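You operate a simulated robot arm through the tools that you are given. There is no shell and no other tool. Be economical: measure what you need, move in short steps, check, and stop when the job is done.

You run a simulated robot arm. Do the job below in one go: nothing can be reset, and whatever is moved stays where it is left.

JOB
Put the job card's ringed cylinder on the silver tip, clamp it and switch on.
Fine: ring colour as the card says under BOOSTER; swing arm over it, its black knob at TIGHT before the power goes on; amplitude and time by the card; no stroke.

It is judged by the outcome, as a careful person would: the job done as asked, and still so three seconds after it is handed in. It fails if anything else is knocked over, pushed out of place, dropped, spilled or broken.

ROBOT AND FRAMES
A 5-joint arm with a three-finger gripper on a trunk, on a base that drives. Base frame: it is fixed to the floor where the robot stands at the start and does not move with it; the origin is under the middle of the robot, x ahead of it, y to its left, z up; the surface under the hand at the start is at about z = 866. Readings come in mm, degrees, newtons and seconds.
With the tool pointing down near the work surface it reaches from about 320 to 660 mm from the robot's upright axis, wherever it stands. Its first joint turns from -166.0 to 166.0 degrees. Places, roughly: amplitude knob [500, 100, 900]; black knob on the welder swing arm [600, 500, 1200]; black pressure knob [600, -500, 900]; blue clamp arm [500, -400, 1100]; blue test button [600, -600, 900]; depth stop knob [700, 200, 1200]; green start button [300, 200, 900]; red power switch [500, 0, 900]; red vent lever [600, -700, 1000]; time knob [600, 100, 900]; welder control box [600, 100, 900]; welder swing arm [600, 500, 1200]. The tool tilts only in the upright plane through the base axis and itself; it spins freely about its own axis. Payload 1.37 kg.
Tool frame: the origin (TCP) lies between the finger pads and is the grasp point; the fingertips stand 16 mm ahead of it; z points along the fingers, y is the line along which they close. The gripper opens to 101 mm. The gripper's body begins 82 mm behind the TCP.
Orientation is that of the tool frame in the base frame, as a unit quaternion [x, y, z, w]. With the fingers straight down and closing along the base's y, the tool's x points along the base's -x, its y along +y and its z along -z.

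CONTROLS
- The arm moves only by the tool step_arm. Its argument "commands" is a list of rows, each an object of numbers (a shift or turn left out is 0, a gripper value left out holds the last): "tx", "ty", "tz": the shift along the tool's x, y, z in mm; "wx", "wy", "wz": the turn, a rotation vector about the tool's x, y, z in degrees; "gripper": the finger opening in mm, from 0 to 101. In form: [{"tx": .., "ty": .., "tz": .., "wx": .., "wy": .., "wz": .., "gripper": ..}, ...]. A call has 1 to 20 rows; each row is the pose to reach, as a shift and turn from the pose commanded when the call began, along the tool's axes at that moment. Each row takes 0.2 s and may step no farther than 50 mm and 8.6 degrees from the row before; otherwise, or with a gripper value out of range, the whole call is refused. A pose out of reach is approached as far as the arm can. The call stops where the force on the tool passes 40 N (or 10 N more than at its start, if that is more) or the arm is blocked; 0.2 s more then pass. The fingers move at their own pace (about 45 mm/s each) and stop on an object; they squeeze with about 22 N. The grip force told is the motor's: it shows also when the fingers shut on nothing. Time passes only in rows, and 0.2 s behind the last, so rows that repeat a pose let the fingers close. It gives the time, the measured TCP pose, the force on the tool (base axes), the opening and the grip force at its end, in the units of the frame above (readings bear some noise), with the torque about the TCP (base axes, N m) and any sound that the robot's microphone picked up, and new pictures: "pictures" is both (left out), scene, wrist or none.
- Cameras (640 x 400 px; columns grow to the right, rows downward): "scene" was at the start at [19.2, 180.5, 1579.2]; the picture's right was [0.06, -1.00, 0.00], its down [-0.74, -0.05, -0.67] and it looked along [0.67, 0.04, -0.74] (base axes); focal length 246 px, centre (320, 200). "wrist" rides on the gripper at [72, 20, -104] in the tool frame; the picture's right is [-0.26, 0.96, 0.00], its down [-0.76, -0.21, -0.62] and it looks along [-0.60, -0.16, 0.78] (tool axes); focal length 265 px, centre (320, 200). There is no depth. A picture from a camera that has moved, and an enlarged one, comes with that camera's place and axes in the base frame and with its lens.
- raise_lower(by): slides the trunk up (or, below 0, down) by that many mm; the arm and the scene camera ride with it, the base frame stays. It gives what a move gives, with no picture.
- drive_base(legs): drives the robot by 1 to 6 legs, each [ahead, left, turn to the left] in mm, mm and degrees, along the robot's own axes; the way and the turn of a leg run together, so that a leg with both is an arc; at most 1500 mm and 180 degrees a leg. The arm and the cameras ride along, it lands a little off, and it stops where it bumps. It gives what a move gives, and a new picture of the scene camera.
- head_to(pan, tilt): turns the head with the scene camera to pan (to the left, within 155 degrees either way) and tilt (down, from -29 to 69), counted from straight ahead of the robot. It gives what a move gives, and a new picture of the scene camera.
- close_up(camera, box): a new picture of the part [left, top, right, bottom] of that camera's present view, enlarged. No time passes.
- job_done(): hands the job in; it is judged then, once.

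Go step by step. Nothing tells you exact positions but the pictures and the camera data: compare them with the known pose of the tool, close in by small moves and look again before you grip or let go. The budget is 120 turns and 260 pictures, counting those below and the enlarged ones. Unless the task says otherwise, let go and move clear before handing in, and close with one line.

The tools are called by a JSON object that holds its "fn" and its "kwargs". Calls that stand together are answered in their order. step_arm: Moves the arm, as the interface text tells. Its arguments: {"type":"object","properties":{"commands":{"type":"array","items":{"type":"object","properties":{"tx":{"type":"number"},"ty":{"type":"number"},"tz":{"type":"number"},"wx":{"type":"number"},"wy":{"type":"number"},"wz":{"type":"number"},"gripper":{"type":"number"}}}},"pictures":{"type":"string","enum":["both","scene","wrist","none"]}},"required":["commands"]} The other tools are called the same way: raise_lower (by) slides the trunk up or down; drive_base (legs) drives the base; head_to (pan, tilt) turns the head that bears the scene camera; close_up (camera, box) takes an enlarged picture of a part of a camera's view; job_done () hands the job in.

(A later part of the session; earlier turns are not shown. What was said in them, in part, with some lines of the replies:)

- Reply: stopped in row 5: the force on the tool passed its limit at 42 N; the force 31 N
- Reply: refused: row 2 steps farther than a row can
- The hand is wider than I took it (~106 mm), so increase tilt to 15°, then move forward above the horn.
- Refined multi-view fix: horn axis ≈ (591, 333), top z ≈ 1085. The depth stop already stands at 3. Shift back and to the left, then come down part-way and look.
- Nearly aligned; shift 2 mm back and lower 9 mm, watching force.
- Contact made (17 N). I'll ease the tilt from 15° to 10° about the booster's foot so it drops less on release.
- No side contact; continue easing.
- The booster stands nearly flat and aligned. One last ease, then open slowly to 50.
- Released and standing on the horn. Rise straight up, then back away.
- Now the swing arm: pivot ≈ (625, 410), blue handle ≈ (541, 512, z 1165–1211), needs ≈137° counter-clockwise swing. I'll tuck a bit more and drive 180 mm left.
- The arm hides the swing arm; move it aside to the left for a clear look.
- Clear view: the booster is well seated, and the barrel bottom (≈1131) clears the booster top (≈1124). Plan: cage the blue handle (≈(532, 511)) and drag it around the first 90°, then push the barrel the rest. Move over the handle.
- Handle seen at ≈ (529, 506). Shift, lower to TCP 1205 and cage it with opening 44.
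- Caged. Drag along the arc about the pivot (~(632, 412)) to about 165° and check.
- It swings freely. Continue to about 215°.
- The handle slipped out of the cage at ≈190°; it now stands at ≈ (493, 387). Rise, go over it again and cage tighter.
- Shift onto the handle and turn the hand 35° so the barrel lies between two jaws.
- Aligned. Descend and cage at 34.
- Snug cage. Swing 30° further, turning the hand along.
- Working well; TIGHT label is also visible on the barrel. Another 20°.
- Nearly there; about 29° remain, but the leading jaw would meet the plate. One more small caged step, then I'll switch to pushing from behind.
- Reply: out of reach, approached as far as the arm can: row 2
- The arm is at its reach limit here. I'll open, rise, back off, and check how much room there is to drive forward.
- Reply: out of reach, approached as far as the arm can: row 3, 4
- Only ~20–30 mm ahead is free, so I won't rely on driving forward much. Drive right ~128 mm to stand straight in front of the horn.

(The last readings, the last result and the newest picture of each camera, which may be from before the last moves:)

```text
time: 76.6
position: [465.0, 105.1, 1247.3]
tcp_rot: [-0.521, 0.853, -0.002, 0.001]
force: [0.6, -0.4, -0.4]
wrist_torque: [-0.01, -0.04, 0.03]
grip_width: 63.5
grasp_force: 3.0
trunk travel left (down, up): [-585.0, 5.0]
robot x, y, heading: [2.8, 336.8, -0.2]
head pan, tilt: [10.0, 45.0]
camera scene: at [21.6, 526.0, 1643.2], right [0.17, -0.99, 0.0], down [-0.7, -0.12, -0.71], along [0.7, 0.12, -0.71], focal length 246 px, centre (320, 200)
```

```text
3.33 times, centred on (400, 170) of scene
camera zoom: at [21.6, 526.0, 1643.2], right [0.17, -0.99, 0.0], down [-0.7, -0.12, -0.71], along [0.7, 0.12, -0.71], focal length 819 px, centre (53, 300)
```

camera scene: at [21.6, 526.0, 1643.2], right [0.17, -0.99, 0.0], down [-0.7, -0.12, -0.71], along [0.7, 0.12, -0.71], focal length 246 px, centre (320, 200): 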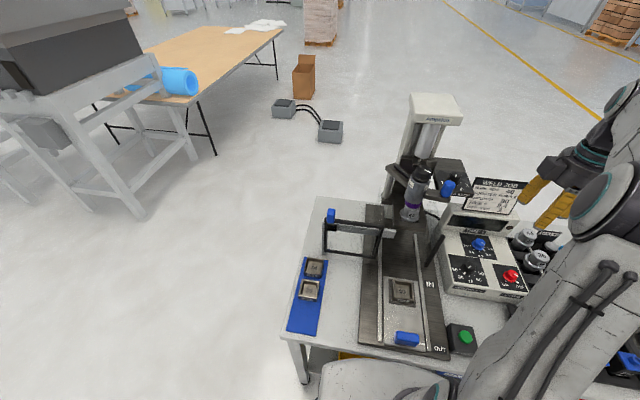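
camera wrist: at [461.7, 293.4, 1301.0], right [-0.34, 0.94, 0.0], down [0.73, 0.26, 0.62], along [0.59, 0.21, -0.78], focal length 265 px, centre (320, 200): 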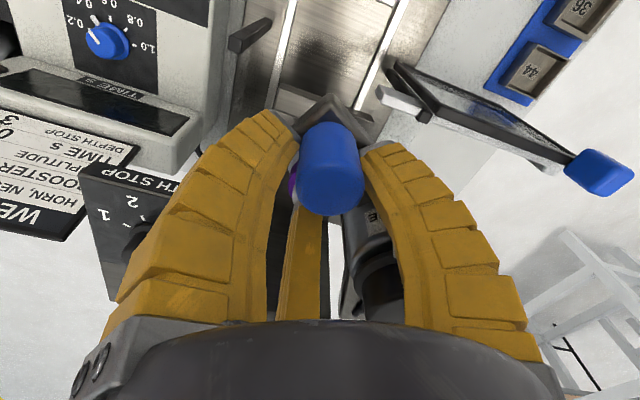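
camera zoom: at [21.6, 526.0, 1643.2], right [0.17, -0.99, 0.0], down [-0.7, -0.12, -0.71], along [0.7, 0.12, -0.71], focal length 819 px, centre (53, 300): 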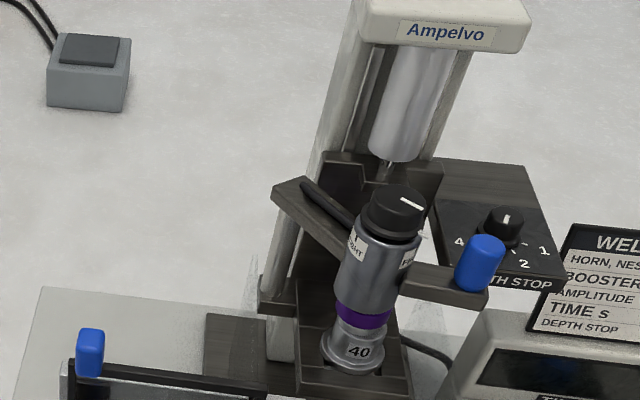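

From here about 17° of swing remain. I'll push the blue handle from its near-left side with closed fingers: first move behind it at (530, 300).

{"fn": "step_arm", "kwargs": {"commands": [{"tx": -40, "ty": 6, "gripper": 0}, {"tx": -82, "ty": 12}, {"tx": -123, "ty": 18}, {"tx": -164, "ty": 25}, {"tx": -204, "ty": 31}, {"tx": -204, "ty": 31}, {"tx": -204, "ty": 31, "tz": 25}, {"tx": -204, "ty": 31, "tz": 46}, {"tx": -204, "ty": 31, "tz": 46}], "pictures": "both"}}

{"fn": "close_up", "kwargs": {"camera": "scene", "box": [350, 110, 470, 230]}}

```text
time: 78.6
position: [530.9, 301.0, 1198.9]
tcp_rot: [-0.521, 0.853, -0.002, 0.002]
force: [0.3, -0.1, 0.3]
wrist_torque: [0.01, 0.0, -0.05]
grip_width: 0.0
grasp_force: 22.1
trunk travel left (down, up): [-585.0, 5.0]
robot x, y, heading: [-1.3, 335.6, -0.2]
head pan, tilt: [10.0, 45.0]
camera scene: at [21.6, 526.0, 1643.3], right [0.17, -0.99, 0.0], down [-0.7, -0.12, -0.71], along [0.7, 0.12, -0.71], focal length 246 px, centre (320, 200)
camera wrist: at [481.2, 245.2, 1301.8], right [-0.74, 0.68, 0.0], down [0.53, 0.58, 0.62], along [0.42, 0.46, -0.78], focal length 265 px, centre (320, 200)
```

scene: 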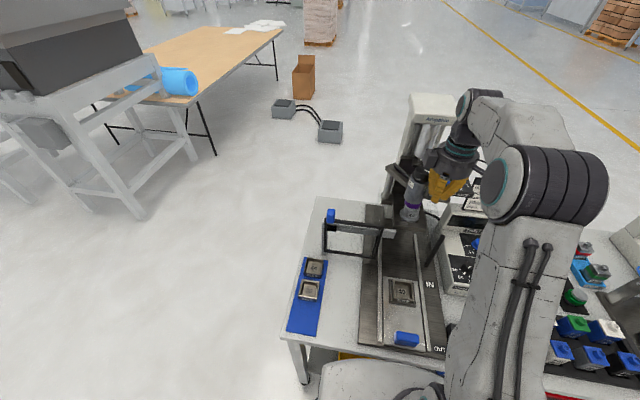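
wrist: 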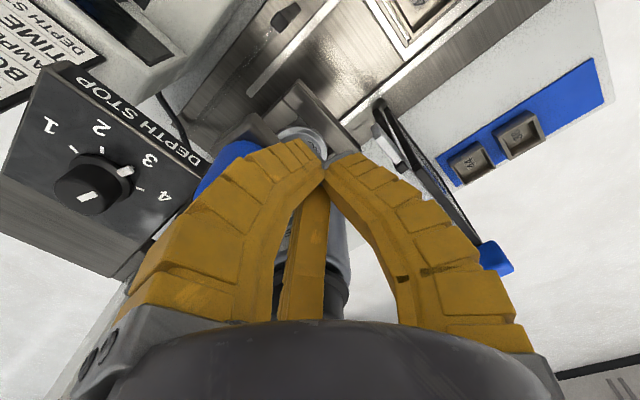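

```text
3.33 times, centred on (410, 170) of scene
camera zoom: at [21.6, 526.0, 1643.3], right [0.17, -0.99, 0.0], down [-0.7, -0.12, -0.71], along [0.7, 0.12, -0.71], focal length 819 px, centre (20, 300)
```

zoom: 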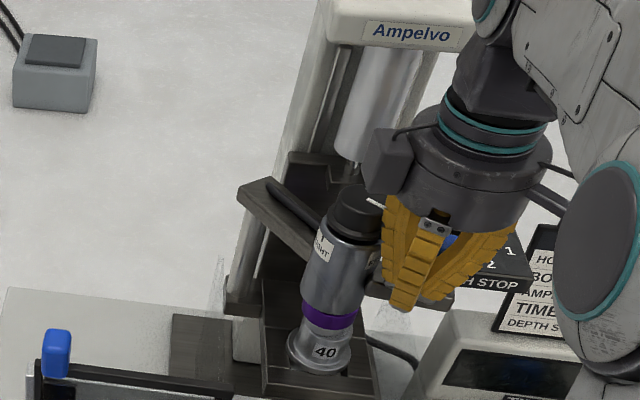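

Closed fingers are just behind the handle. Push along the tangent 32 mm and check.

{"fn": "step_arm", "kwargs": {"commands": [{"tx": 7, "ty": -4}, {"tx": 7, "ty": -11}, {"tx": 7, "ty": -18}, {"tx": 7, "ty": -25}, {"tx": 7, "ty": -32}, {"tx": 7, "ty": -32}], "pictures": "wrist"}}

{"fn": "close_up", "kwargs": {"camera": "scene", "box": [350, 110, 470, 230]}}

```text
time: 80.0
position: [555.0, 279.8, 1201.5]
tcp_rot: [-0.521, 0.854, -0.002, 0.003]
force: [-1.5, 0.8, -1.1]
wrist_torque: [0.01, -0.01, -0.03]
grip_width: 0.0
grasp_force: 21.6
trunk travel left (down, up): [-585.0, 5.0]
robot x, y, heading: [-0.9, 334.6, -0.2]
head pan, tilt: [10.0, 45.0]
camera wrist: at [505.2, 222.7, 1304.1], right [-0.74, 0.68, 0.0], down [0.53, 0.58, 0.62], along [0.42, 0.46, -0.78], focal length 265 px, centre (320, 200)
```

wrist: 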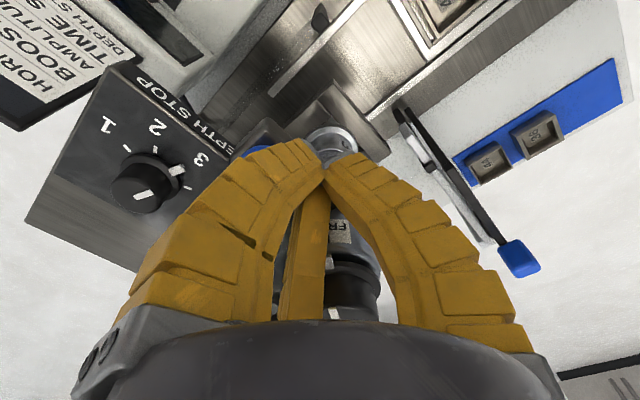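

```text
3.33 times, centred on (410, 170) of scene
camera zoom: at [21.3, 526.1, 1643.3], right [0.17, -0.99, 0.0], down [-0.7, -0.12, -0.71], along [0.7, 0.12, -0.71], focal length 819 px, centre (20, 300)
```

zoom: 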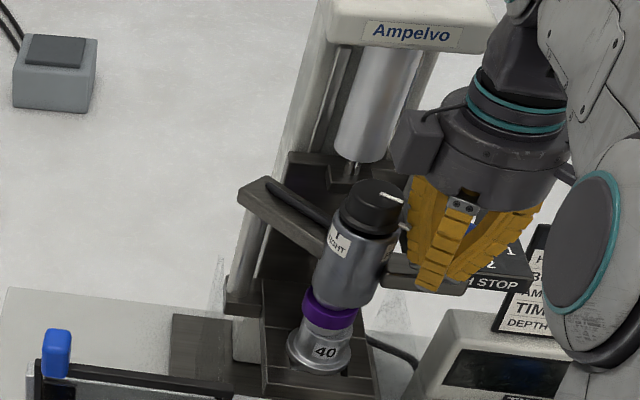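

Moved well; about 8 mm at the barrel remains. Push 12 mm more.

{"fn": "step_arm", "kwargs": {"commands": [{"tx": -0.5, "ty": -5}, {"tx": -1, "ty": -9}, {"tx": -1.2, "ty": -13}, {"tx": -1.2, "ty": -13}], "pictures": "none"}}

{"fn": "close_up", "kwargs": {"camera": "scene", "box": [350, 130, 450, 230]}}

{"fn": "close_up", "kwargs": {"camera": "wrist", "box": [180, 80, 480, 330]}}

```text
time: 80.8
position: [555.5, 276.7, 1199.4]
tcp_rot: [-0.52, 0.854, 0.006, -0.007]
force: [-18.5, 2.9, 2.2]
wrist_torque: [-0.07, -0.36, -0.31]
grip_width: 0.0
grasp_force: 22.7
trunk travel left (down, up): [-585.0, 5.0]
robot x, y, heading: [0.6, 334.9, 0.1]
head pan, tilt: [10.0, 45.0]
stopped in row 3: the force on the tool passed its limit at 42 N (the readings are from after the stop); the commanded pose is now the measured one
```

```text
4.00 times, centred on (400, 180) of scene
camera zoom: at [15.3, 526.6, 1643.5], right [0.17, -0.99, 0.0], down [-0.69, -0.12, -0.71], along [0.7, 0.12, -0.7], focal length 983 px, centre (0, 280)
```

zoom: 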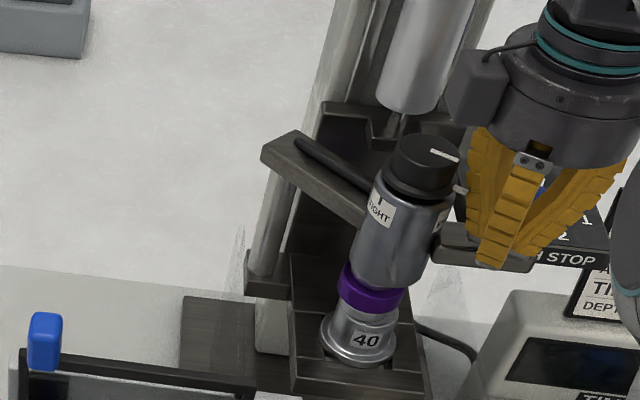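

```text
1.60 times, centred on (330, 205) of wrist
camera zoom: at [507.5, 220.8, 1304.5], right [-0.74, 0.68, 0.02], down [0.54, 0.58, 0.61], along [0.4, 0.46, -0.79], focal length 425 px, centre (304, 192)
```

zoom: 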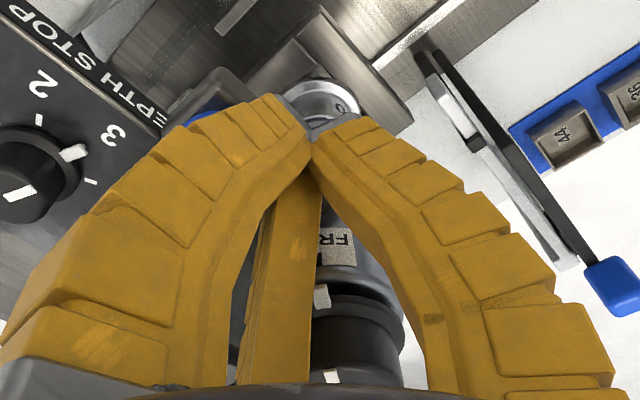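

The arm hit its end stop with the knob lined up over the horn axis, and the booster is undisturbed. Back off, rise and look.

{"fn": "step_arm", "kwargs": {"commands": [{"ty": 8}, {"ty": 25}, {"ty": 25, "tz": -25}, {"ty": 25, "tz": -50}, {"tx": 40, "ty": 50, "tz": -50}, {"tx": 80, "ty": 70, "tz": -50}, {"tx": 120, "ty": 70, "tz": -50}, {"tx": 120, "ty": 70, "tz": -50}], "pictures": "scene"}}

{"fn": "close_up", "kwargs": {"camera": "scene", "box": [350, 130, 450, 230]}}

```text
time: 82.5
position: [444.6, 203.1, 1248.6]
tcp_rot: [-0.521, 0.853, 0.006, -0.007]
force: [-0.5, 0.3, -1.1]
wrist_torque: [0.01, -0.01, 0.02]
grip_width: 0.2
grasp_force: 21.9
trunk travel left (down, up): [-585.0, 5.0]
robot x, y, heading: [1.7, 335.2, -0.4]
head pan, tilt: [10.0, 45.0]
camera scene: at [21.0, 526.7, 1643.2], right [0.17, -0.99, 0.0], down [-0.7, -0.12, -0.71], along [0.7, 0.12, -0.71], focal length 246 px, centre (320, 200)
```

scene: 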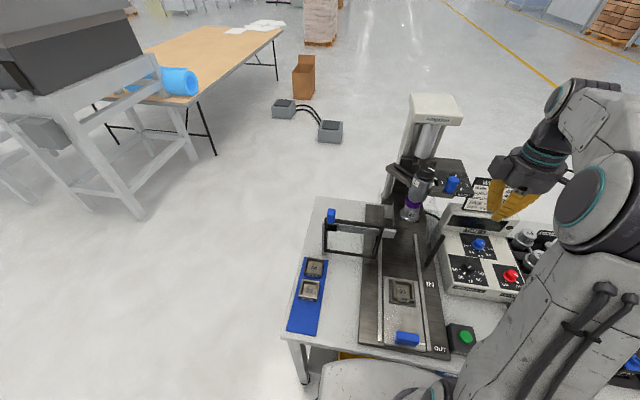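

```text
4.00 times, centred on (400, 180) of scene
camera zoom: at [21.0, 526.7, 1643.2], right [0.17, -0.99, 0.0], down [-0.7, -0.12, -0.71], along [0.7, 0.12, -0.71], focal length 983 px, centre (0, 280)
```

zoom: 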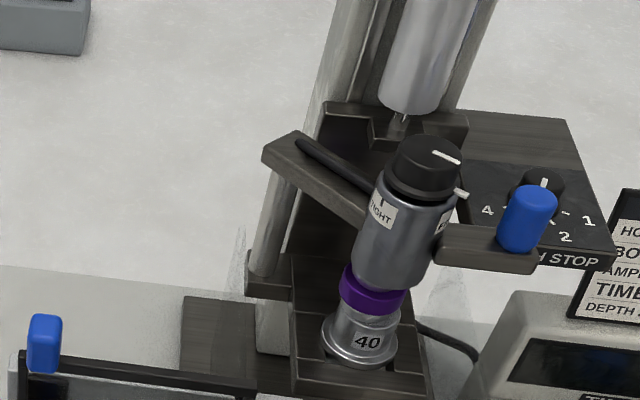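

Swing arm is over the booster at its stop; knob axis ≈ (586, 336), top z≈1238, pointer at FREE, TIGHT about 140° clockwise. I'll approach with a 6° back-tilt to clear the press head (front at x≈641). First position in front and turn the hand.

{"fn": "raise_lower", "kwargs": {"by": 5}}

{"fn": "step_arm", "kwargs": {"commands": [{"tx": -33, "ty": 7, "tz": -12, "wz": -7, "gripper": 66}, {"tx": -67, "ty": 14, "tz": -12, "wz": -15}, {"tx": -100, "ty": 21, "tz": -12, "wz": -23}, {"tx": -133.7, "ty": 28.4, "tz": -12, "wz": -31}, {"tx": -133.7, "ty": 28.4, "tz": -12, "wz": -39}, {"tx": -133.7, "ty": 28.4, "tz": -12, "wz": -46}, {"tx": -133.7, "ty": 28.4, "tz": -12, "wz": -46}], "pictures": "wrist"}}

```text
time: 83.1
position: [444.1, 203.1, 1254.4]
tcp_rot: [-0.521, 0.854, 0.007, -0.004]
force: [0.3, 0.0, 0.6]
wrist_torque: [0.02, -0.02, -0.02]
grip_width: 0.1
grasp_force: 22.2
trunk travel left (down, up): [-590.0, 0.0]
robot x, y, heading: [-1.1, 334.8, -0.2]
head pan, tilt: [10.0, 45.0]
```

```text
time: 84.7
position: [480.6, 334.1, 1264.5]
tcp_rot: [0.814, -0.581, -0.006, 0.005]
force: [-0.5, -0.7, 0.0]
wrist_torque: [0.0, 0.01, 0.01]
grip_width: 68.7
grasp_force: 2.3
trunk travel left (down, up): [-590.0, 0.0]
robot x, y, heading: [-0.5, 337.8, -0.0]
head pan, tilt: [10.0, 45.0]
camera wrist: at [487.8, 258.6, 1368.8], right [-1.0, -0.06, 0.02], down [-0.04, 0.78, 0.62], along [-0.05, 0.62, -0.78], focal length 265 px, centre (320, 200)
```

wrist: 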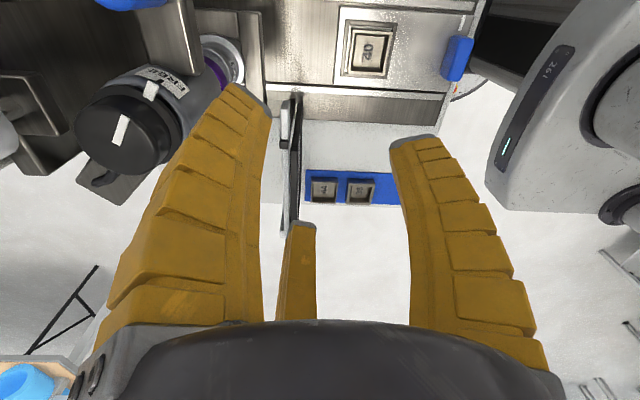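

Apply the 6° tilt, then move forward to just short of the knob and look.

{"fn": "step_arm", "kwargs": {"commands": [{"wx": 5.7, "wy": 2.0}, {"wx": 5.7, "wy": 2.0}], "pictures": "none"}}

{"fn": "step_arm", "kwargs": {"commands": [{"tx": 14, "ty": -40, "tz": 4.5}, {"tx": 29.9, "ty": -83.8, "tz": 9.3}, {"tx": 29.9, "ty": -83.8, "tz": 9.3}], "pictures": "both"}}

{"fn": "close_up", "kwargs": {"camera": "scene", "box": [350, 110, 450, 220]}}

```text
time: 85.3
position: [482.9, 334.6, 1265.9]
tcp_rot: [0.813, -0.581, 0.036, -0.026]
force: [0.6, 0.3, -0.1]
wrist_torque: [0.04, 0.04, 0.0]
grip_width: 69.0
grasp_force: 2.6
trunk travel left (down, up): [-590.0, 0.0]
robot x, y, heading: [-2.5, 335.0, -0.2]
head pan, tilt: [10.0, 45.0]
```

```text
time: 86.1
position: [567.3, 333.1, 1264.3]
tcp_rot: [0.812, -0.582, 0.037, -0.026]
force: [-0.2, 0.7, 0.2]
wrist_torque: [0.02, -0.05, 0.0]
grip_width: 69.2
grasp_force: 2.4
trunk travel left (down, up): [-590.0, 0.0]
robot x, y, heading: [-1.7, 338.2, -0.1]
head pan, tilt: [10.0, 45.0]
camera scene: at [19.9, 526.1, 1648.3], right [0.17, -0.99, 0.0], down [-0.7, -0.12, -0.71], along [0.7, 0.12, -0.71], focal length 246 px, centre (320, 200)
camera wrist: at [563.1, 257.5, 1368.1], right [-0.99, -0.06, -0.09], down [-0.1, 0.78, 0.61], along [0.03, 0.62, -0.78], focal length 265 px, centre (320, 200)
```

scene: 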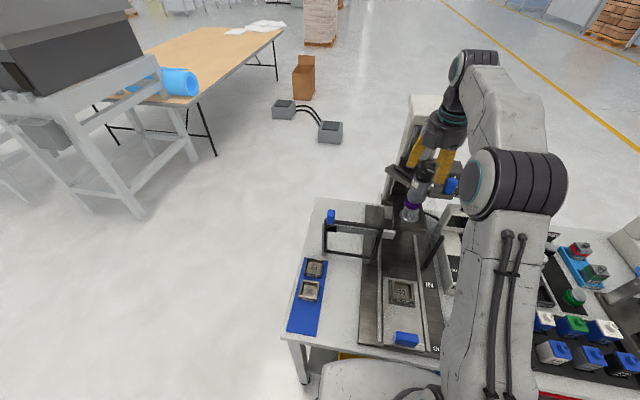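
wrist: 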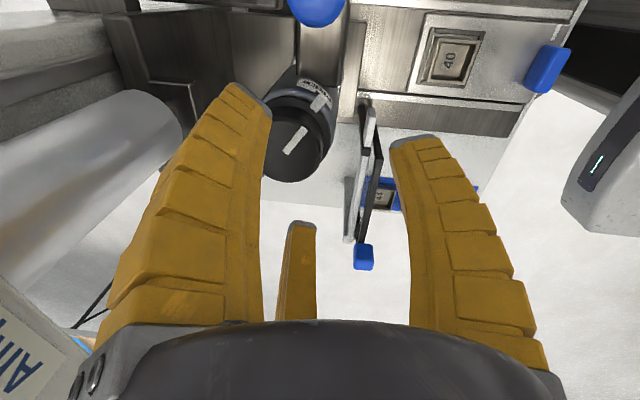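

```text
3.64 times, centred on (400, 165) of scene
camera zoom: at [19.9, 526.1, 1648.3], right [0.17, -0.99, 0.0], down [-0.7, -0.12, -0.71], along [0.7, 0.12, -0.71], focal length 894 px, centre (29, 327)
```

zoom: 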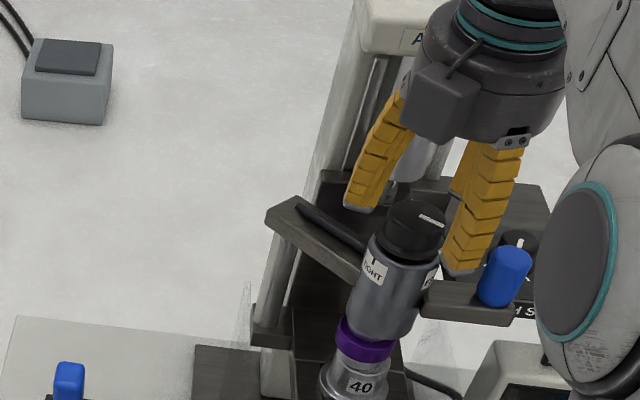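

Wrist views put the knob at ≈ (584.5, 327), top z≈1230–1236. Move over it.

{"fn": "step_arm", "kwargs": {"commands": [{"tx": 9.6, "ty": -12.5, "tz": 1.6}, {"tx": 9.6, "ty": -12.5, "tz": 1.6}], "pictures": "wrist"}}

{"fn": "close_up", "kwargs": {"camera": "scene", "box": [350, 110, 450, 220]}}

```text
time: 86.7
position: [584.2, 328.4, 1264.6]
tcp_rot: [0.812, -0.582, 0.037, -0.026]
force: [0.0, -0.1, -0.3]
wrist_torque: [0.0, -0.05, 0.01]
grip_width: 68.9
grasp_force: 2.3
trunk travel left (down, up): [-590.0, 0.0]
robot x, y, heading: [0.7, 336.9, -0.4]
head pan, tilt: [10.0, 45.0]
camera wrist: at [578.9, 252.5, 1368.6], right [-0.99, -0.06, -0.09], down [-0.1, 0.78, 0.61], along [0.03, 0.62, -0.79], focal length 265 px, centre (320, 200)
```

wrist: 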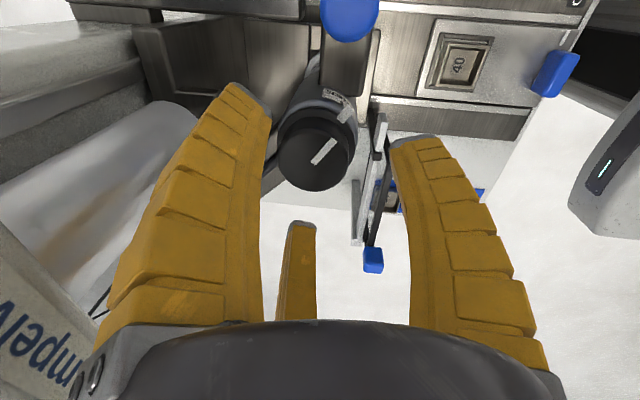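

```text
3.64 times, centred on (400, 165) of scene
camera zoom: at [20.4, 526.2, 1648.3], right [0.17, -0.99, 0.0], down [-0.7, -0.12, -0.71], along [0.7, 0.12, -0.71], focal length 894 px, centre (29, 327)
```

zoom: 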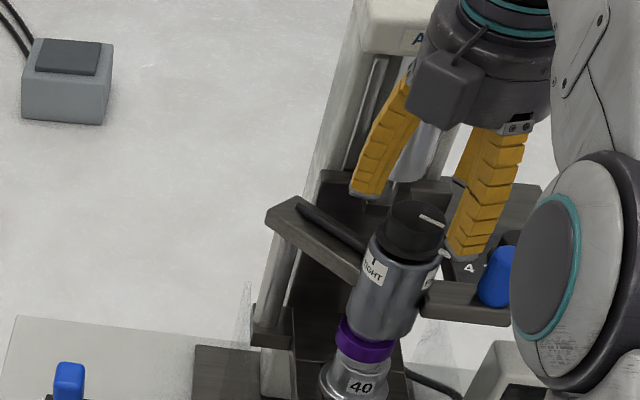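

{"fn": "step_arm", "kwargs": {"commands": [{"tx": 1.8, "ty": -0.6, "tz": 8}, {"tx": 1.4, "ty": 0.4, "tz": 18}, {"tx": 1.4, "ty": 0.4, "tz": 18}], "pictures": "wrist"}}

{"fn": "close_up", "kwargs": {"camera": "scene", "box": [360, 120, 440, 210]}}

```text
time: 87.5
position: [585.2, 327.4, 1245.9]
tcp_rot: [0.812, -0.582, 0.036, -0.025]
force: [0.4, 0.7, 0.3]
wrist_torque: [0.0, 0.02, 0.02]
grip_width: 69.1
grasp_force: 1.8
trunk travel left (down, up): [-590.0, 0.0]
robot x, y, heading: [0.7, 333.0, 0.0]
head pan, tilt: [10.0, 45.0]
camera wrist: at [581.4, 250.9, 1349.7], right [-0.99, -0.06, -0.09], down [-0.1, 0.78, 0.61], along [0.03, 0.62, -0.79], focal length 265 px, centre (320, 200)
```

wrist: 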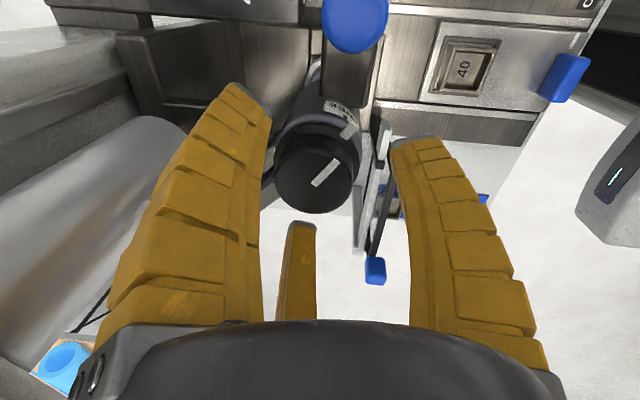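

```text
4.44 times, centred on (400, 165) of scene
camera zoom: at [21.0, 526.1, 1648.3], right [0.17, -0.99, 0.0], down [-0.7, -0.12, -0.71], along [0.7, 0.12, -0.71], focal length 1092 px, centre (-36, 356)
```

zoom: 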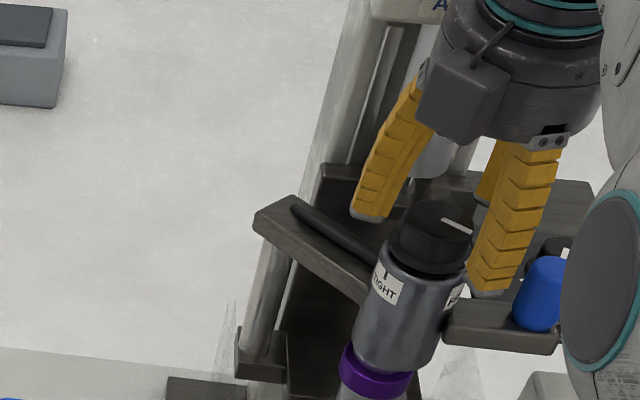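

Knob top lies ~10 mm below the TCP and 3 mm further in x. Correct, lower 12 mm and close.

{"fn": "step_arm", "kwargs": {"commands": [{"tx": 0.9, "ty": -2.5, "tz": 4}, {"tx": 0.5, "ty": -1.6, "tz": 12}, {"tx": 0.5, "ty": -1.6, "tz": 12, "gripper": 30}, {"tx": 0.5, "ty": -1.6, "tz": 12, "gripper": 30}, {"tx": 0.5, "ty": -1.6, "tz": 12, "gripper": 30}, {"tx": 0.5, "ty": -1.6, "tz": 12, "gripper": 30}], "pictures": "wrist"}}

{"fn": "close_up", "kwargs": {"camera": "scene", "box": [360, 120, 440, 210]}}

```text
time: 88.9
position: [589.1, 329.8, 1233.1]
tcp_rot: [0.813, -0.581, 0.039, -0.026]
force: [3.3, 12.7, 5.3]
wrist_torque: [0.04, -0.2, -0.05]
grip_width: 37.4
grasp_force: 27.7
trunk travel left (down, up): [-590.0, 0.0]
robot x, y, heading: [-4.2, 334.9, -0.0]
head pan, tilt: [10.0, 45.0]
camera wrist: at [585.2, 255.4, 1338.6], right [-0.99, -0.06, -0.09], down [-0.1, 0.78, 0.61], along [0.03, 0.62, -0.79], focal length 265 px, centre (320, 200)
```

wrist: 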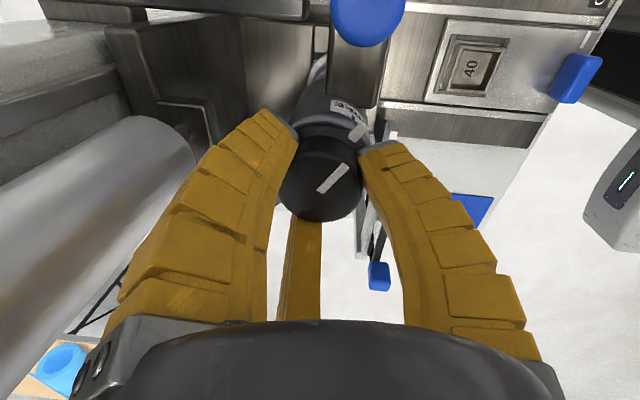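

```text
4.44 times, centred on (400, 165) of scene
camera zoom: at [20.9, 529.0, 1648.0], right [0.17, -0.99, 0.0], down [-0.7, -0.12, -0.71], along [0.7, 0.12, -0.71], focal length 1092 px, centre (-36, 356)
```

zoom: 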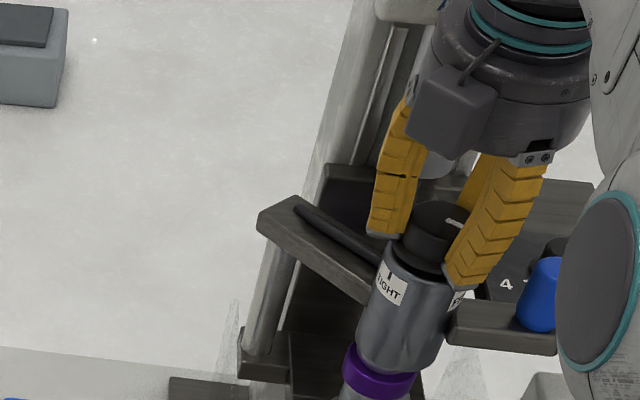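

Gripped. Relieve the side force and turn clockwise 60° as a first part.

{"fn": "step_arm", "kwargs": {"commands": [{"tx": -2.2, "ty": -1.3}, {"tx": -2.2, "ty": -1.3, "wz": 8}, {"tx": -2.2, "ty": -1.3, "wz": 16}, {"tx": -2.2, "ty": -1.3, "wz": 24}, {"tx": -2.2, "ty": -1.3, "wz": 32}, {"tx": -2.2, "ty": -1.3, "wz": 40}, {"tx": -2.2, "ty": -1.3, "wz": 48}, {"tx": -2.2, "ty": -1.3, "wz": 56}, {"tx": -2.2, "ty": -1.3, "wz": 60}, {"tx": -2.2, "ty": -1.3, "wz": 60}], "pictures": "wrist"}}

{"fn": "close_up", "kwargs": {"camera": "scene", "box": [360, 120, 440, 210]}}

```text
time: 91.1
position: [590.0, 330.5, 1234.6]
tcp_rot: [-0.412, 0.91, -0.019, 0.04]
force: [0.4, 8.8, -1.6]
wrist_torque: [-0.2, 0.18, 0.02]
grip_width: 35.6
grasp_force: 28.3
trunk travel left (down, up): [-590.0, 0.0]
robot x, y, heading: [-0.8, 336.3, -0.4]
head pan, tilt: [10.0, 45.0]
camera wrist: at [518.7, 288.8, 1331.9], right [-0.55, 0.84, -0.05], down [0.6, 0.43, 0.68], along [0.59, 0.34, -0.74], focal length 265 px, centre (320, 200)
```

wrist: 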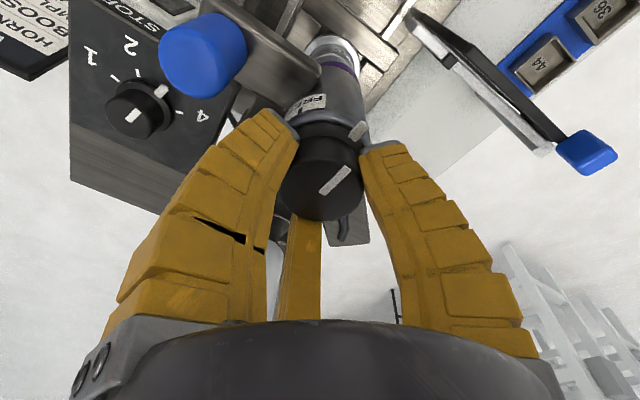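

```text
4.44 times, centred on (400, 165) of scene
camera zoom: at [21.2, 528.0, 1648.0], right [0.17, -0.99, 0.0], down [-0.7, -0.12, -0.71], along [0.7, 0.12, -0.71], focal length 1092 px, centre (-36, 356)
```

zoom: 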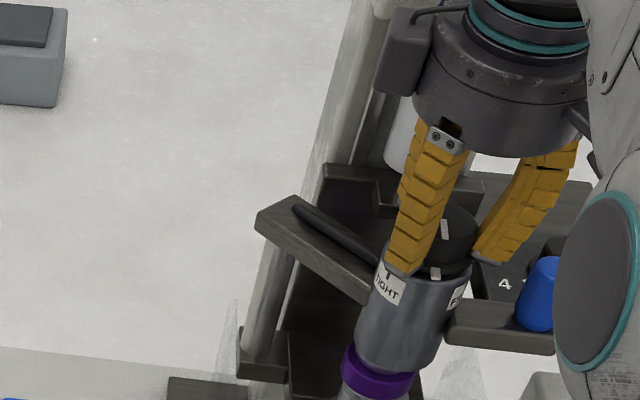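

The knob turns with the hand. Another 60°.

{"fn": "step_arm", "kwargs": {"commands": [{"tx": -1.5, "ty": 1.3, "wz": 4}, {"tx": -1.5, "ty": 1.3, "wz": 12}, {"tx": -1.5, "ty": 1.3, "wz": 20}, {"tx": -1.5, "ty": 1.3, "wz": 28}, {"tx": -1.5, "ty": 1.3, "wz": 36}, {"tx": -1.5, "ty": 1.3, "wz": 44}, {"tx": -1.5, "ty": 1.3, "wz": 52}, {"tx": -1.5, "ty": 1.3, "wz": 60}, {"tx": -1.5, "ty": 1.3, "wz": 60}], "pictures": "wrist"}}

{"fn": "close_up", "kwargs": {"camera": "scene", "box": [370, 140, 430, 210]}}

```text
time: 93.1
position: [589.8, 331.4, 1234.3]
tcp_rot: [0.099, 0.994, 0.004, 0.045]
force: [-8.3, -1.6, -6.4]
wrist_torque: [-0.46, 0.38, -0.01]
grip_width: 35.5
grasp_force: 28.2
trunk travel left (down, up): [-590.0, 0.0]
robot x, y, heading: [1.4, 334.3, -0.0]
head pan, tilt: [10.0, 45.0]
camera wrist: at [514.0, 363.6, 1332.1], right [0.45, 0.89, 0.04], down [0.64, -0.35, 0.68], along [0.62, -0.28, -0.73], focal length 265 px, centre (320, 200)
```

wrist: 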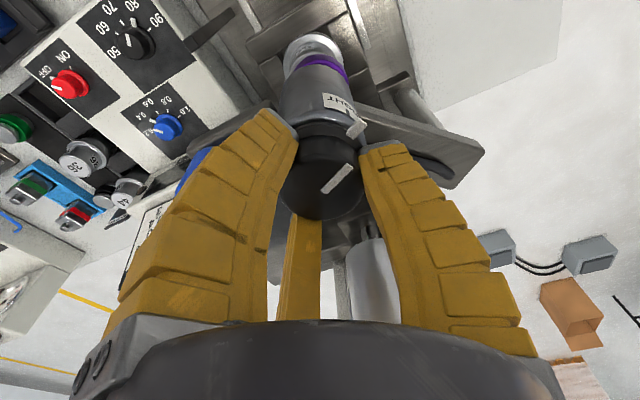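

```text
5.71 times, centred on (400, 175) of scene
camera zoom: at [19.9, 525.7, 1648.3], right [0.17, -0.99, 0.0], down [-0.7, -0.12, -0.71], along [0.7, 0.12, -0.71], focal length 1404 px, centre (-137, 343)
```

zoom: 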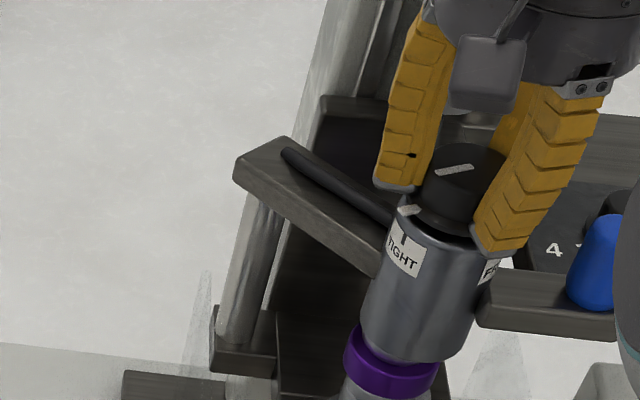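

{"fn": "close_up", "kwargs": {"camera": "wrist", "box": [260, 70, 400, 220]}}

{"fn": "close_up", "kwargs": {"camera": "scene", "box": [380, 160, 415, 195]}}

```text
2.67 times, centred on (330, 145) of wrist
camera zoom: at [514.0, 363.6, 1332.1], right [0.45, 0.89, 0.04], down [0.64, -0.35, 0.68], along [0.62, -0.28, -0.73], focal length 708 px, centre (293, 347)
```

zoom: 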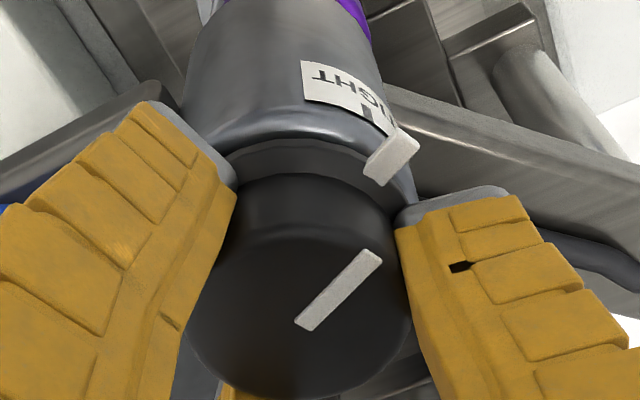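

```text
11.43 times, centred on (398, 178) of scene
camera zoom: at [19.9, 525.7, 1648.3], right [0.17, -0.99, 0.0], down [-0.7, -0.12, -0.71], along [0.7, 0.12, -0.71], focal length 2809 px, centre (-566, 457)
```

zoom: 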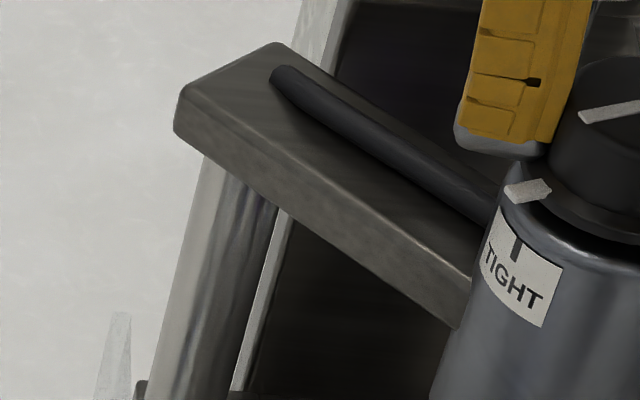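

The pointer line and tab match the TIGHT mark (both ≈ 115–119°), a 120° turn. Release, rise and back off for verification.

{"fn": "step_arm", "kwargs": {"commands": [{"gripper": 68}, {"gripper": 68}, {"gripper": 68, "tz": -10}, {"tz": -25}, {"tz": -38}, {"tz": -38, "tx": 40}, {"tz": -38, "tx": 80}, {"tz": -38, "tx": 120, "ty": -20}, {"tz": -38, "tx": 150, "ty": -55}, {"tz": -38, "tx": 170, "ty": -100}, {"tz": -38, "tx": 170, "ty": -140}, {"tz": -38, "tx": 170, "ty": -140}], "pictures": "scene"}}

{"fn": "close_up", "kwargs": {"camera": "scene", "box": [370, 150, 430, 230]}}

{"fn": "close_up", "kwargs": {"camera": "scene", "box": [385, 160, 420, 195]}}

```text
time: 95.7
position: [392.2, 230.2, 1254.2]
tcp_rot: [0.098, 0.994, -0.009, 0.041]
force: [-0.7, -0.3, 0.5]
wrist_torque: [-0.03, 0.0, 0.01]
grip_width: 70.8
grasp_force: 2.8
out of reach, approached as far as the arm can: row 11, 12
trunk travel left (down, up): [-590.0, 0.0]
robot x, y, heading: [0.0, 336.8, -0.3]
head pan, tilt: [10.0, 45.0]
camera scene: at [20.6, 526.5, 1648.2], right [0.17, -0.99, 0.0], down [-0.7, -0.12, -0.71], along [0.7, 0.12, -0.71], focal length 246 px, centre (320, 200)
```

scene: 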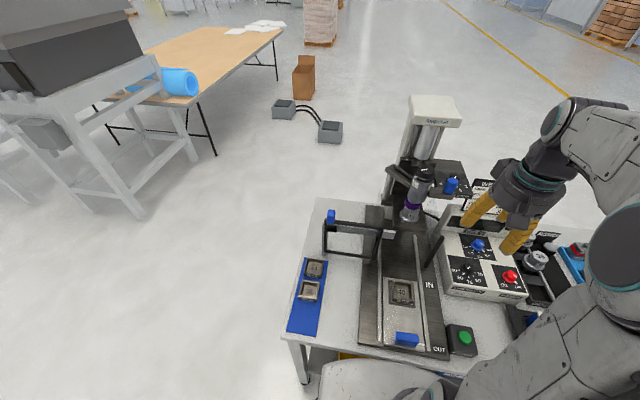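

```text
5.00 times, centred on (400, 190) of scene
camera zoom: at [20.6, 526.5, 1648.2], right [0.17, -0.99, 0.0], down [-0.7, -0.12, -0.71], along [0.7, 0.12, -0.71], focal length 1229 px, centre (-80, 250)
```

zoom: 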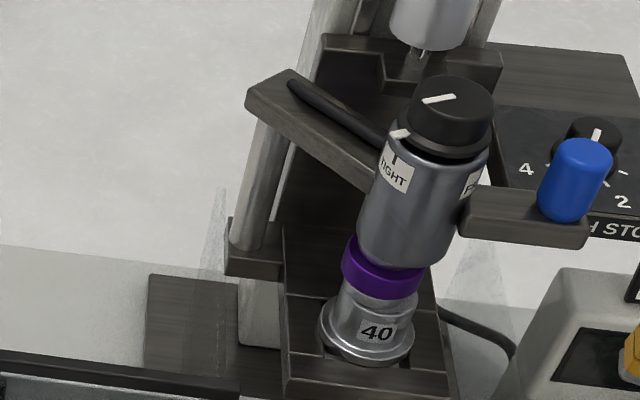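

```text
11.43 times, centred on (402, 178) of scene
camera zoom: at [20.6, 526.5, 1648.2], right [0.17, -0.99, 0.0], down [-0.7, -0.12, -0.71], along [0.7, 0.12, -0.71], focal length 2809 px, centre (-623, 457)
```

zoom: 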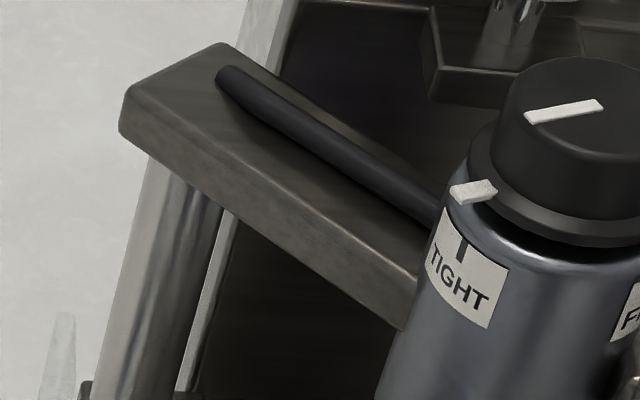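

Knob stands at TIGHT and booster, arm and horn are in line. Now the power switch near (485, 11): straighten the tool and move over it.

{"fn": "step_arm", "kwargs": {"commands": [{"wx": -0.6, "wy": 4.8}, {"wx": -0.6, "wy": 4.8}], "pictures": "none"}}

{"fn": "step_arm", "kwargs": {"commands": [{"tx": -13, "ty": -20, "wz": -4}, {"tx": -33, "ty": -49, "tz": 10, "wz": -12}, {"tx": -53, "ty": -79, "tz": 35, "wz": -20}, {"tx": -73, "ty": -108, "tz": 65, "wz": -28}, {"tx": -93, "ty": -137, "tz": 95, "wz": -36}, {"tx": -113, "ty": -166, "tz": 125, "wz": -44}, {"tx": -134, "ty": -196, "tz": 155, "wz": -52}, {"tx": -134, "ty": -196, "tz": 185, "wz": -60}, {"tx": -134, "ty": -196, "tz": 200, "wz": -68}, {"tx": -134, "ty": -196, "tz": 200, "wz": -76}, {"tx": -134, "ty": -196, "tz": 200, "wz": -81}, {"tx": -134, "ty": -196, "tz": 200, "wz": -81}], "pictures": "both"}}

```text
time: 96.3
position: [393.1, 231.8, 1254.6]
tcp_rot: [0.097, 0.995, -0.001, 0.0]
force: [0.0, 0.3, -0.8]
wrist_torque: [0.0, -0.01, -0.02]
grip_width: 71.1
grasp_force: 2.2
trunk travel left (down, up): [-590.0, 0.0]
robot x, y, heading: [-0.5, 338.0, -0.3]
head pan, tilt: [10.0, 45.0]
```

```text
time: 98.9
position: [489.6, 17.5, 1048.5]
tcp_rot: [-0.573, 0.82, 0.006, -0.001]
force: [-0.2, -0.5, -0.6]
wrist_torque: [0.02, -0.03, -0.04]
grip_width: 70.7
grasp_force: 2.2
trunk travel left (down, up): [-590.0, 0.0]
robot x, y, heading: [-0.1, 334.9, -0.3]
head pan, tilt: [10.0, 45.0]
camera scene: at [20.9, 526.0, 1648.3], right [0.17, -0.99, 0.0], down [-0.7, -0.12, -0.71], along [0.7, 0.12, -0.71], focal length 246 px, centre (320, 200)
camera wrist: at [447.3, -45.0, 1153.0], right [-0.81, 0.58, 0.01], down [0.46, 0.64, 0.62], along [0.35, 0.51, -0.78], focal length 265 px, centre (320, 200)
```

scene: 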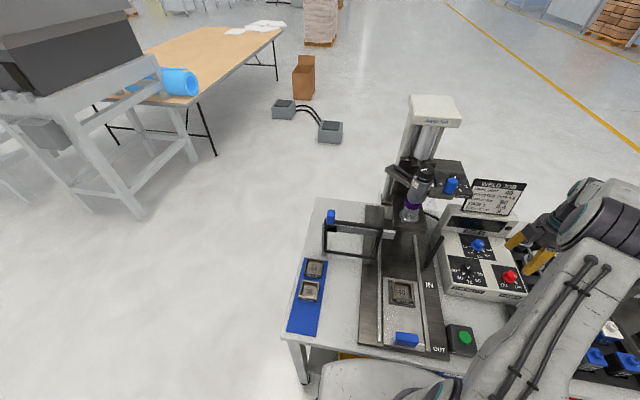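
wrist: 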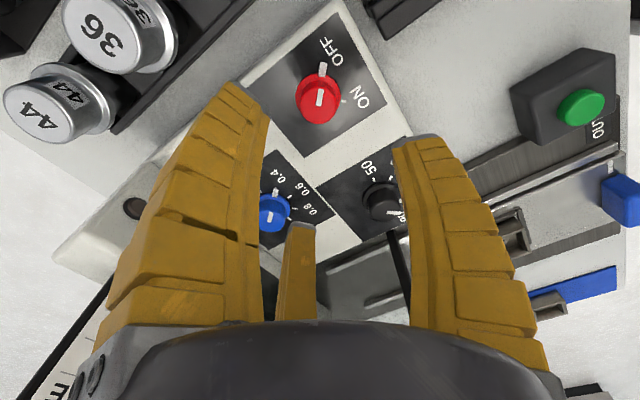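

{"fn": "close_up", "kwargs": {"camera": "wrist", "box": [250, 20, 400, 150]}}

{"fn": "step_arm", "kwargs": {"commands": [{"tx": 9.4, "ty": 4.1, "tz": 15, "gripper": 60}, {"tx": 9.4, "ty": 4.1, "tz": 45}, {"tx": 9.4, "ty": 4.1, "tz": 72}, {"tx": 9.4, "ty": 4.1, "tz": 72}], "pictures": "wrist"}}

```text
3.08 times, centred on (325, 85) of wrist
camera zoom: at [447.3, -45.0, 1153.0], right [-0.81, 0.58, 0.01], down [0.46, 0.64, 0.62], along [0.35, 0.51, -0.78], focal length 817 px, centre (305, 554)
```

zoom: 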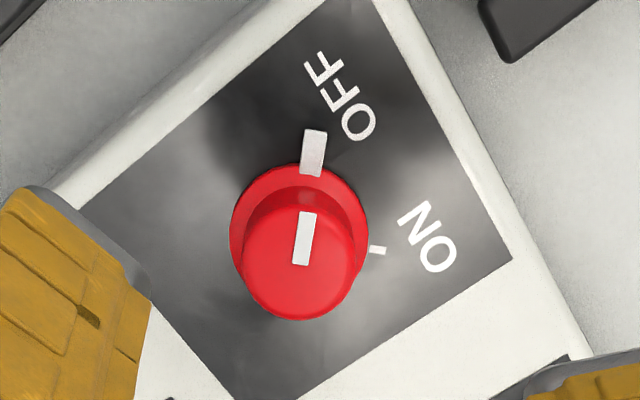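

```text
time: 99.9
position: [482.4, 13.4, 975.6]
tcp_rot: [-0.572, 0.82, 0.005, -0.002]
force: [0.7, -0.6, -0.1]
wrist_torque: [-0.03, -0.01, -0.03]
grip_width: 63.5
grasp_force: 3.0
trunk travel left (down, up): [-590.0, 0.0]
robot x, y, heading: [-1.8, 335.8, -0.5]
head pan, tilt: [10.0, 45.0]
camera wrist: at [441.0, -49.7, 1079.9], right [-0.81, 0.58, 0.01], down [0.46, 0.63, 0.62], along [0.35, 0.51, -0.78], focal length 265 px, centre (320, 200)
```

wrist: 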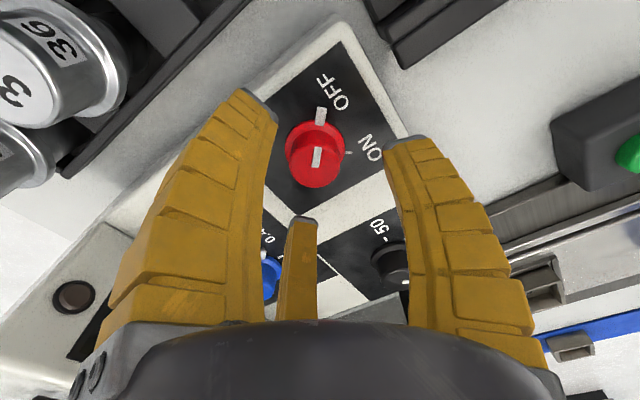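

Switch centred, turn needed ≈ 90° clockwise (seen from above). Descend to 952 and close.

{"fn": "step_arm", "kwargs": {"commands": [{"tz": 12}, {"tz": 23}, {"tz": 23, "gripper": 20}, {"tz": 23, "gripper": 20}, {"tz": 23, "gripper": 20}, {"tz": 23, "gripper": 20}], "pictures": "wrist"}}

```text
time: 101.3
position: [484.1, 12.3, 954.5]
tcp_rot: [-0.572, 0.82, 0.005, -0.002]
force: [1.6, -4.8, 0.8]
wrist_torque: [-0.03, -0.08, -0.01]
grip_width: 28.6
grasp_force: 6.8
trunk travel left (down, up): [-590.0, 0.0]
robot x, y, heading: [0.0, 334.3, -0.0]
head pan, tilt: [10.0, 45.0]
camera wrist: at [441.5, -50.2, 1057.6], right [-0.81, 0.58, 0.01], down [0.46, 0.63, 0.62], along [0.35, 0.51, -0.78], focal length 265 px, centre (320, 200)
```

wrist: 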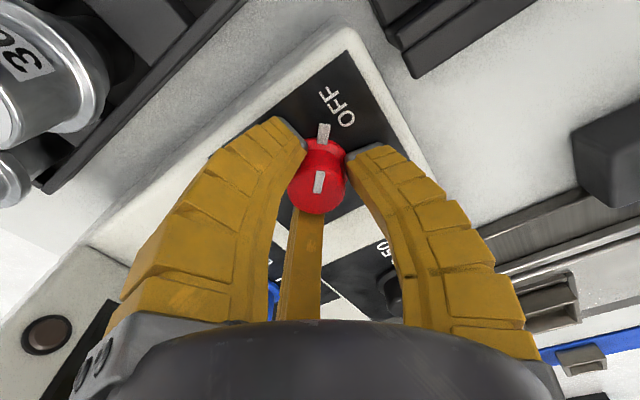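

Gripped. Turn to ON.

{"fn": "step_arm", "kwargs": {"commands": [{"gripper": 16}, {"wz": 8}, {"wz": 16}, {"wz": 24}, {"wz": 32}, {"wz": 40}, {"wz": 48}, {"wz": 56}, {"wz": 64}, {"wz": 72}, {"wz": 80}, {"wz": 86}, {"wz": 86}], "pictures": "wrist"}}

{"fn": "close_up", "kwargs": {"camera": "wrist", "box": [240, 70, 400, 220]}}

{"fn": "close_up", "kwargs": {"camera": "scene", "box": [430, 170, 540, 310]}}

```text
time: 104.1
position: [484.1, 12.7, 953.3]
tcp_rot: [0.141, 0.99, 0.002, -0.005]
force: [12.0, -4.3, 3.0]
wrist_torque: [0.0, -0.18, 0.11]
grip_width: 28.6
grasp_force: 9.3
trunk travel left (down, up): [-590.0, 0.0]
robot x, y, heading: [-1.6, 337.1, 0.1]
head pan, tilt: [10.0, 45.0]
camera wrist: at [422.8, 50.2, 1057.4], right [0.52, 0.85, 0.0], down [0.67, -0.41, 0.61], along [0.52, -0.32, -0.79], focal length 265 px, centre (320, 200)
```

wrist: 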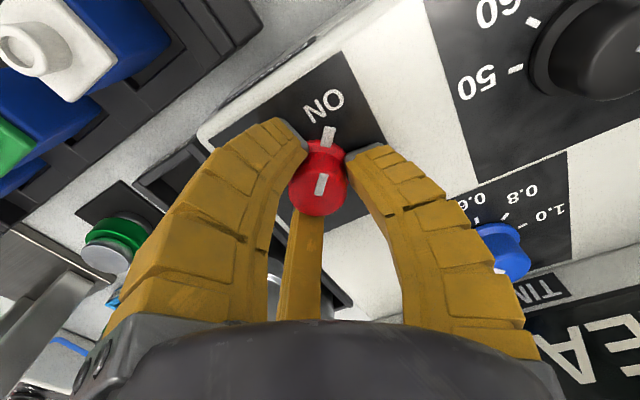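

```text
2.67 times, centred on (320, 145) of wrist
camera zoom: at [422.8, 50.2, 1057.4], right [0.52, 0.85, 0.0], down [0.67, -0.41, 0.61], along [0.52, -0.32, -0.79], focal length 708 px, centre (320, 347)
```

zoom: 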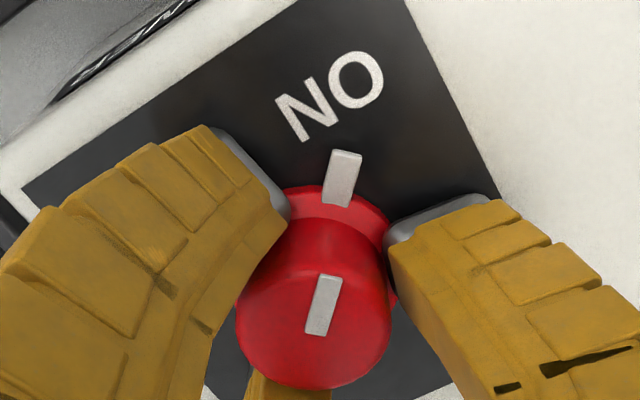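

```text
2.86 times, centred on (485, 240) of scene
camera zoom: at [22.7, 525.3, 1648.4], right [0.17, -0.99, 0.0], down [-0.7, -0.12, -0.71], along [0.7, 0.12, -0.71], focal length 702 px, centre (-151, 86)
```

zoom: 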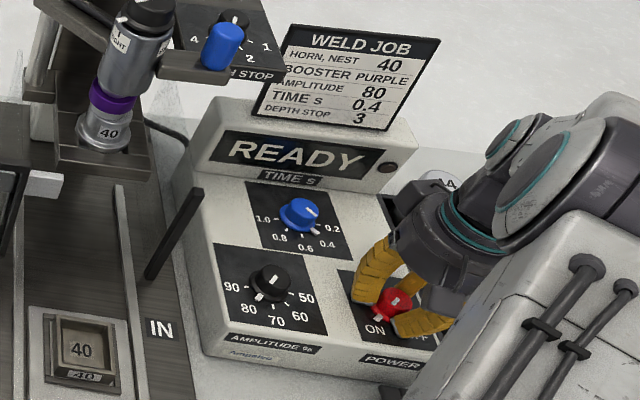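

The display reads READY and the switch is on ON. Release, rise clear and verify.

{"fn": "step_arm", "kwargs": {"commands": [{"gripper": 60}, {"gripper": 60}, {"tz": -20}, {"tz": -60}, {"tz": -100}, {"tz": -130}, {"tz": -130}], "pictures": "both"}}

{"fn": "close_up", "kwargs": {"camera": "scene", "box": [370, 140, 540, 310]}}

{"fn": "close_up", "kwargs": {"camera": "wrist", "box": [220, 0, 400, 150]}}

```text
time: 105.7
position: [481.6, 10.2, 1083.6]
tcp_rot: [0.141, 0.99, 0.003, -0.005]
force: [0.2, -0.2, 0.6]
wrist_torque: [0.01, 0.03, 0.0]
grip_width: 63.3
grasp_force: 2.1
trunk travel left (down, up): [-590.0, 0.0]
robot x, y, heading: [-0.1, 339.1, -0.1]
head pan, tilt: [10.0, 45.0]
camera scene: at [21.2, 525.8, 1648.3], right [0.17, -0.99, 0.0], down [-0.7, -0.12, -0.71], along [0.7, 0.12, -0.71], focal length 246 px, centre (320, 200)
camera wrist: at [419.6, 47.0, 1187.2], right [0.52, 0.85, 0.0], down [0.67, -0.41, 0.61], along [0.52, -0.32, -0.79], focal length 265 px, centre (320, 200)
```

scene: 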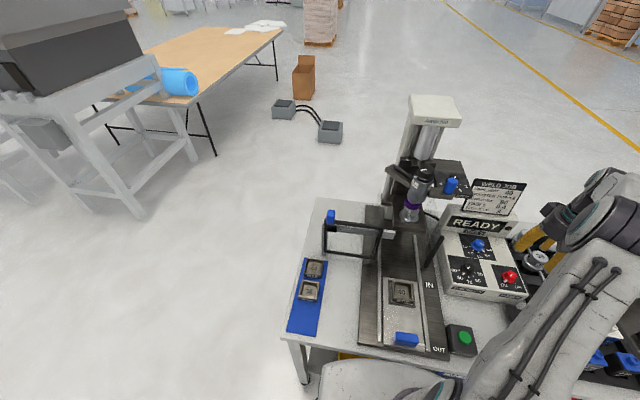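
wrist: 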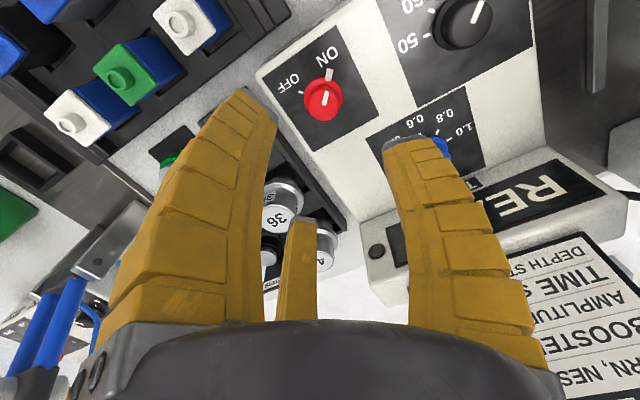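

```text
2.35 times, centred on (455, 225) of scene
camera zoom: at [21.2, 525.8, 1648.3], right [0.17, -0.99, 0.0], down [-0.7, -0.12, -0.71], along [0.7, 0.12, -0.71], focal length 578 px, centre (2, 141)
```

zoom: 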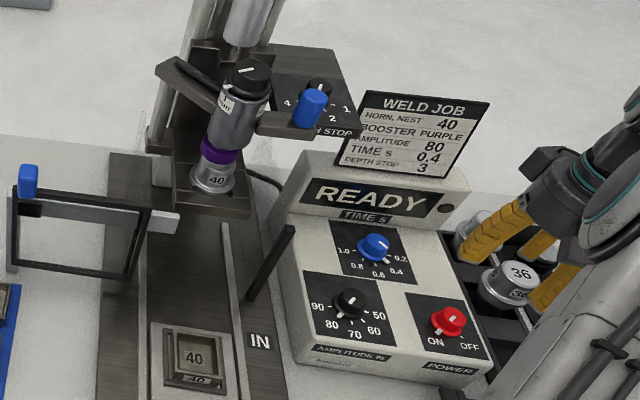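

```text
2.67 times, centred on (310, 75) of wrist
camera zoom: at [419.6, 47.0, 1187.2], right [0.52, 0.85, 0.0], down [0.67, -0.41, 0.61], along [0.52, -0.32, -0.79], focal length 708 px, centre (347, 533)
```

zoom: 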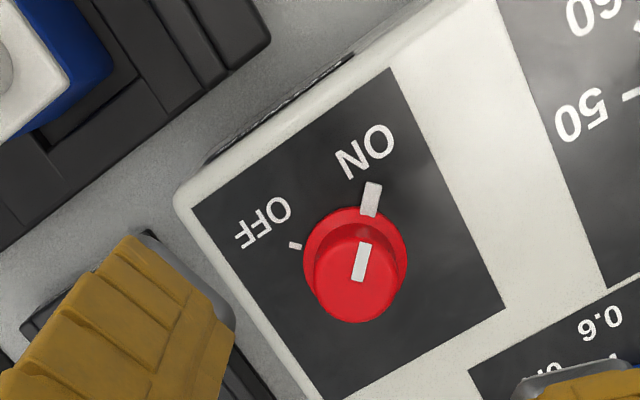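

READY is lit, the switch is at ON, the dials read 80 % and 0.4 s, the arm is clamped over the purple booster, and the hand is clear. Handing in.

{"fn": "job_done", "kwargs": {}}

```text
The job is handed in.
```

The purple-ringed booster stands on the 40 horn. The swing arm is over it with the black knob at TIGHT. Amplitude is 80 %, time is 0.4 s, power is on with the display reading READY, and I made no stroke.
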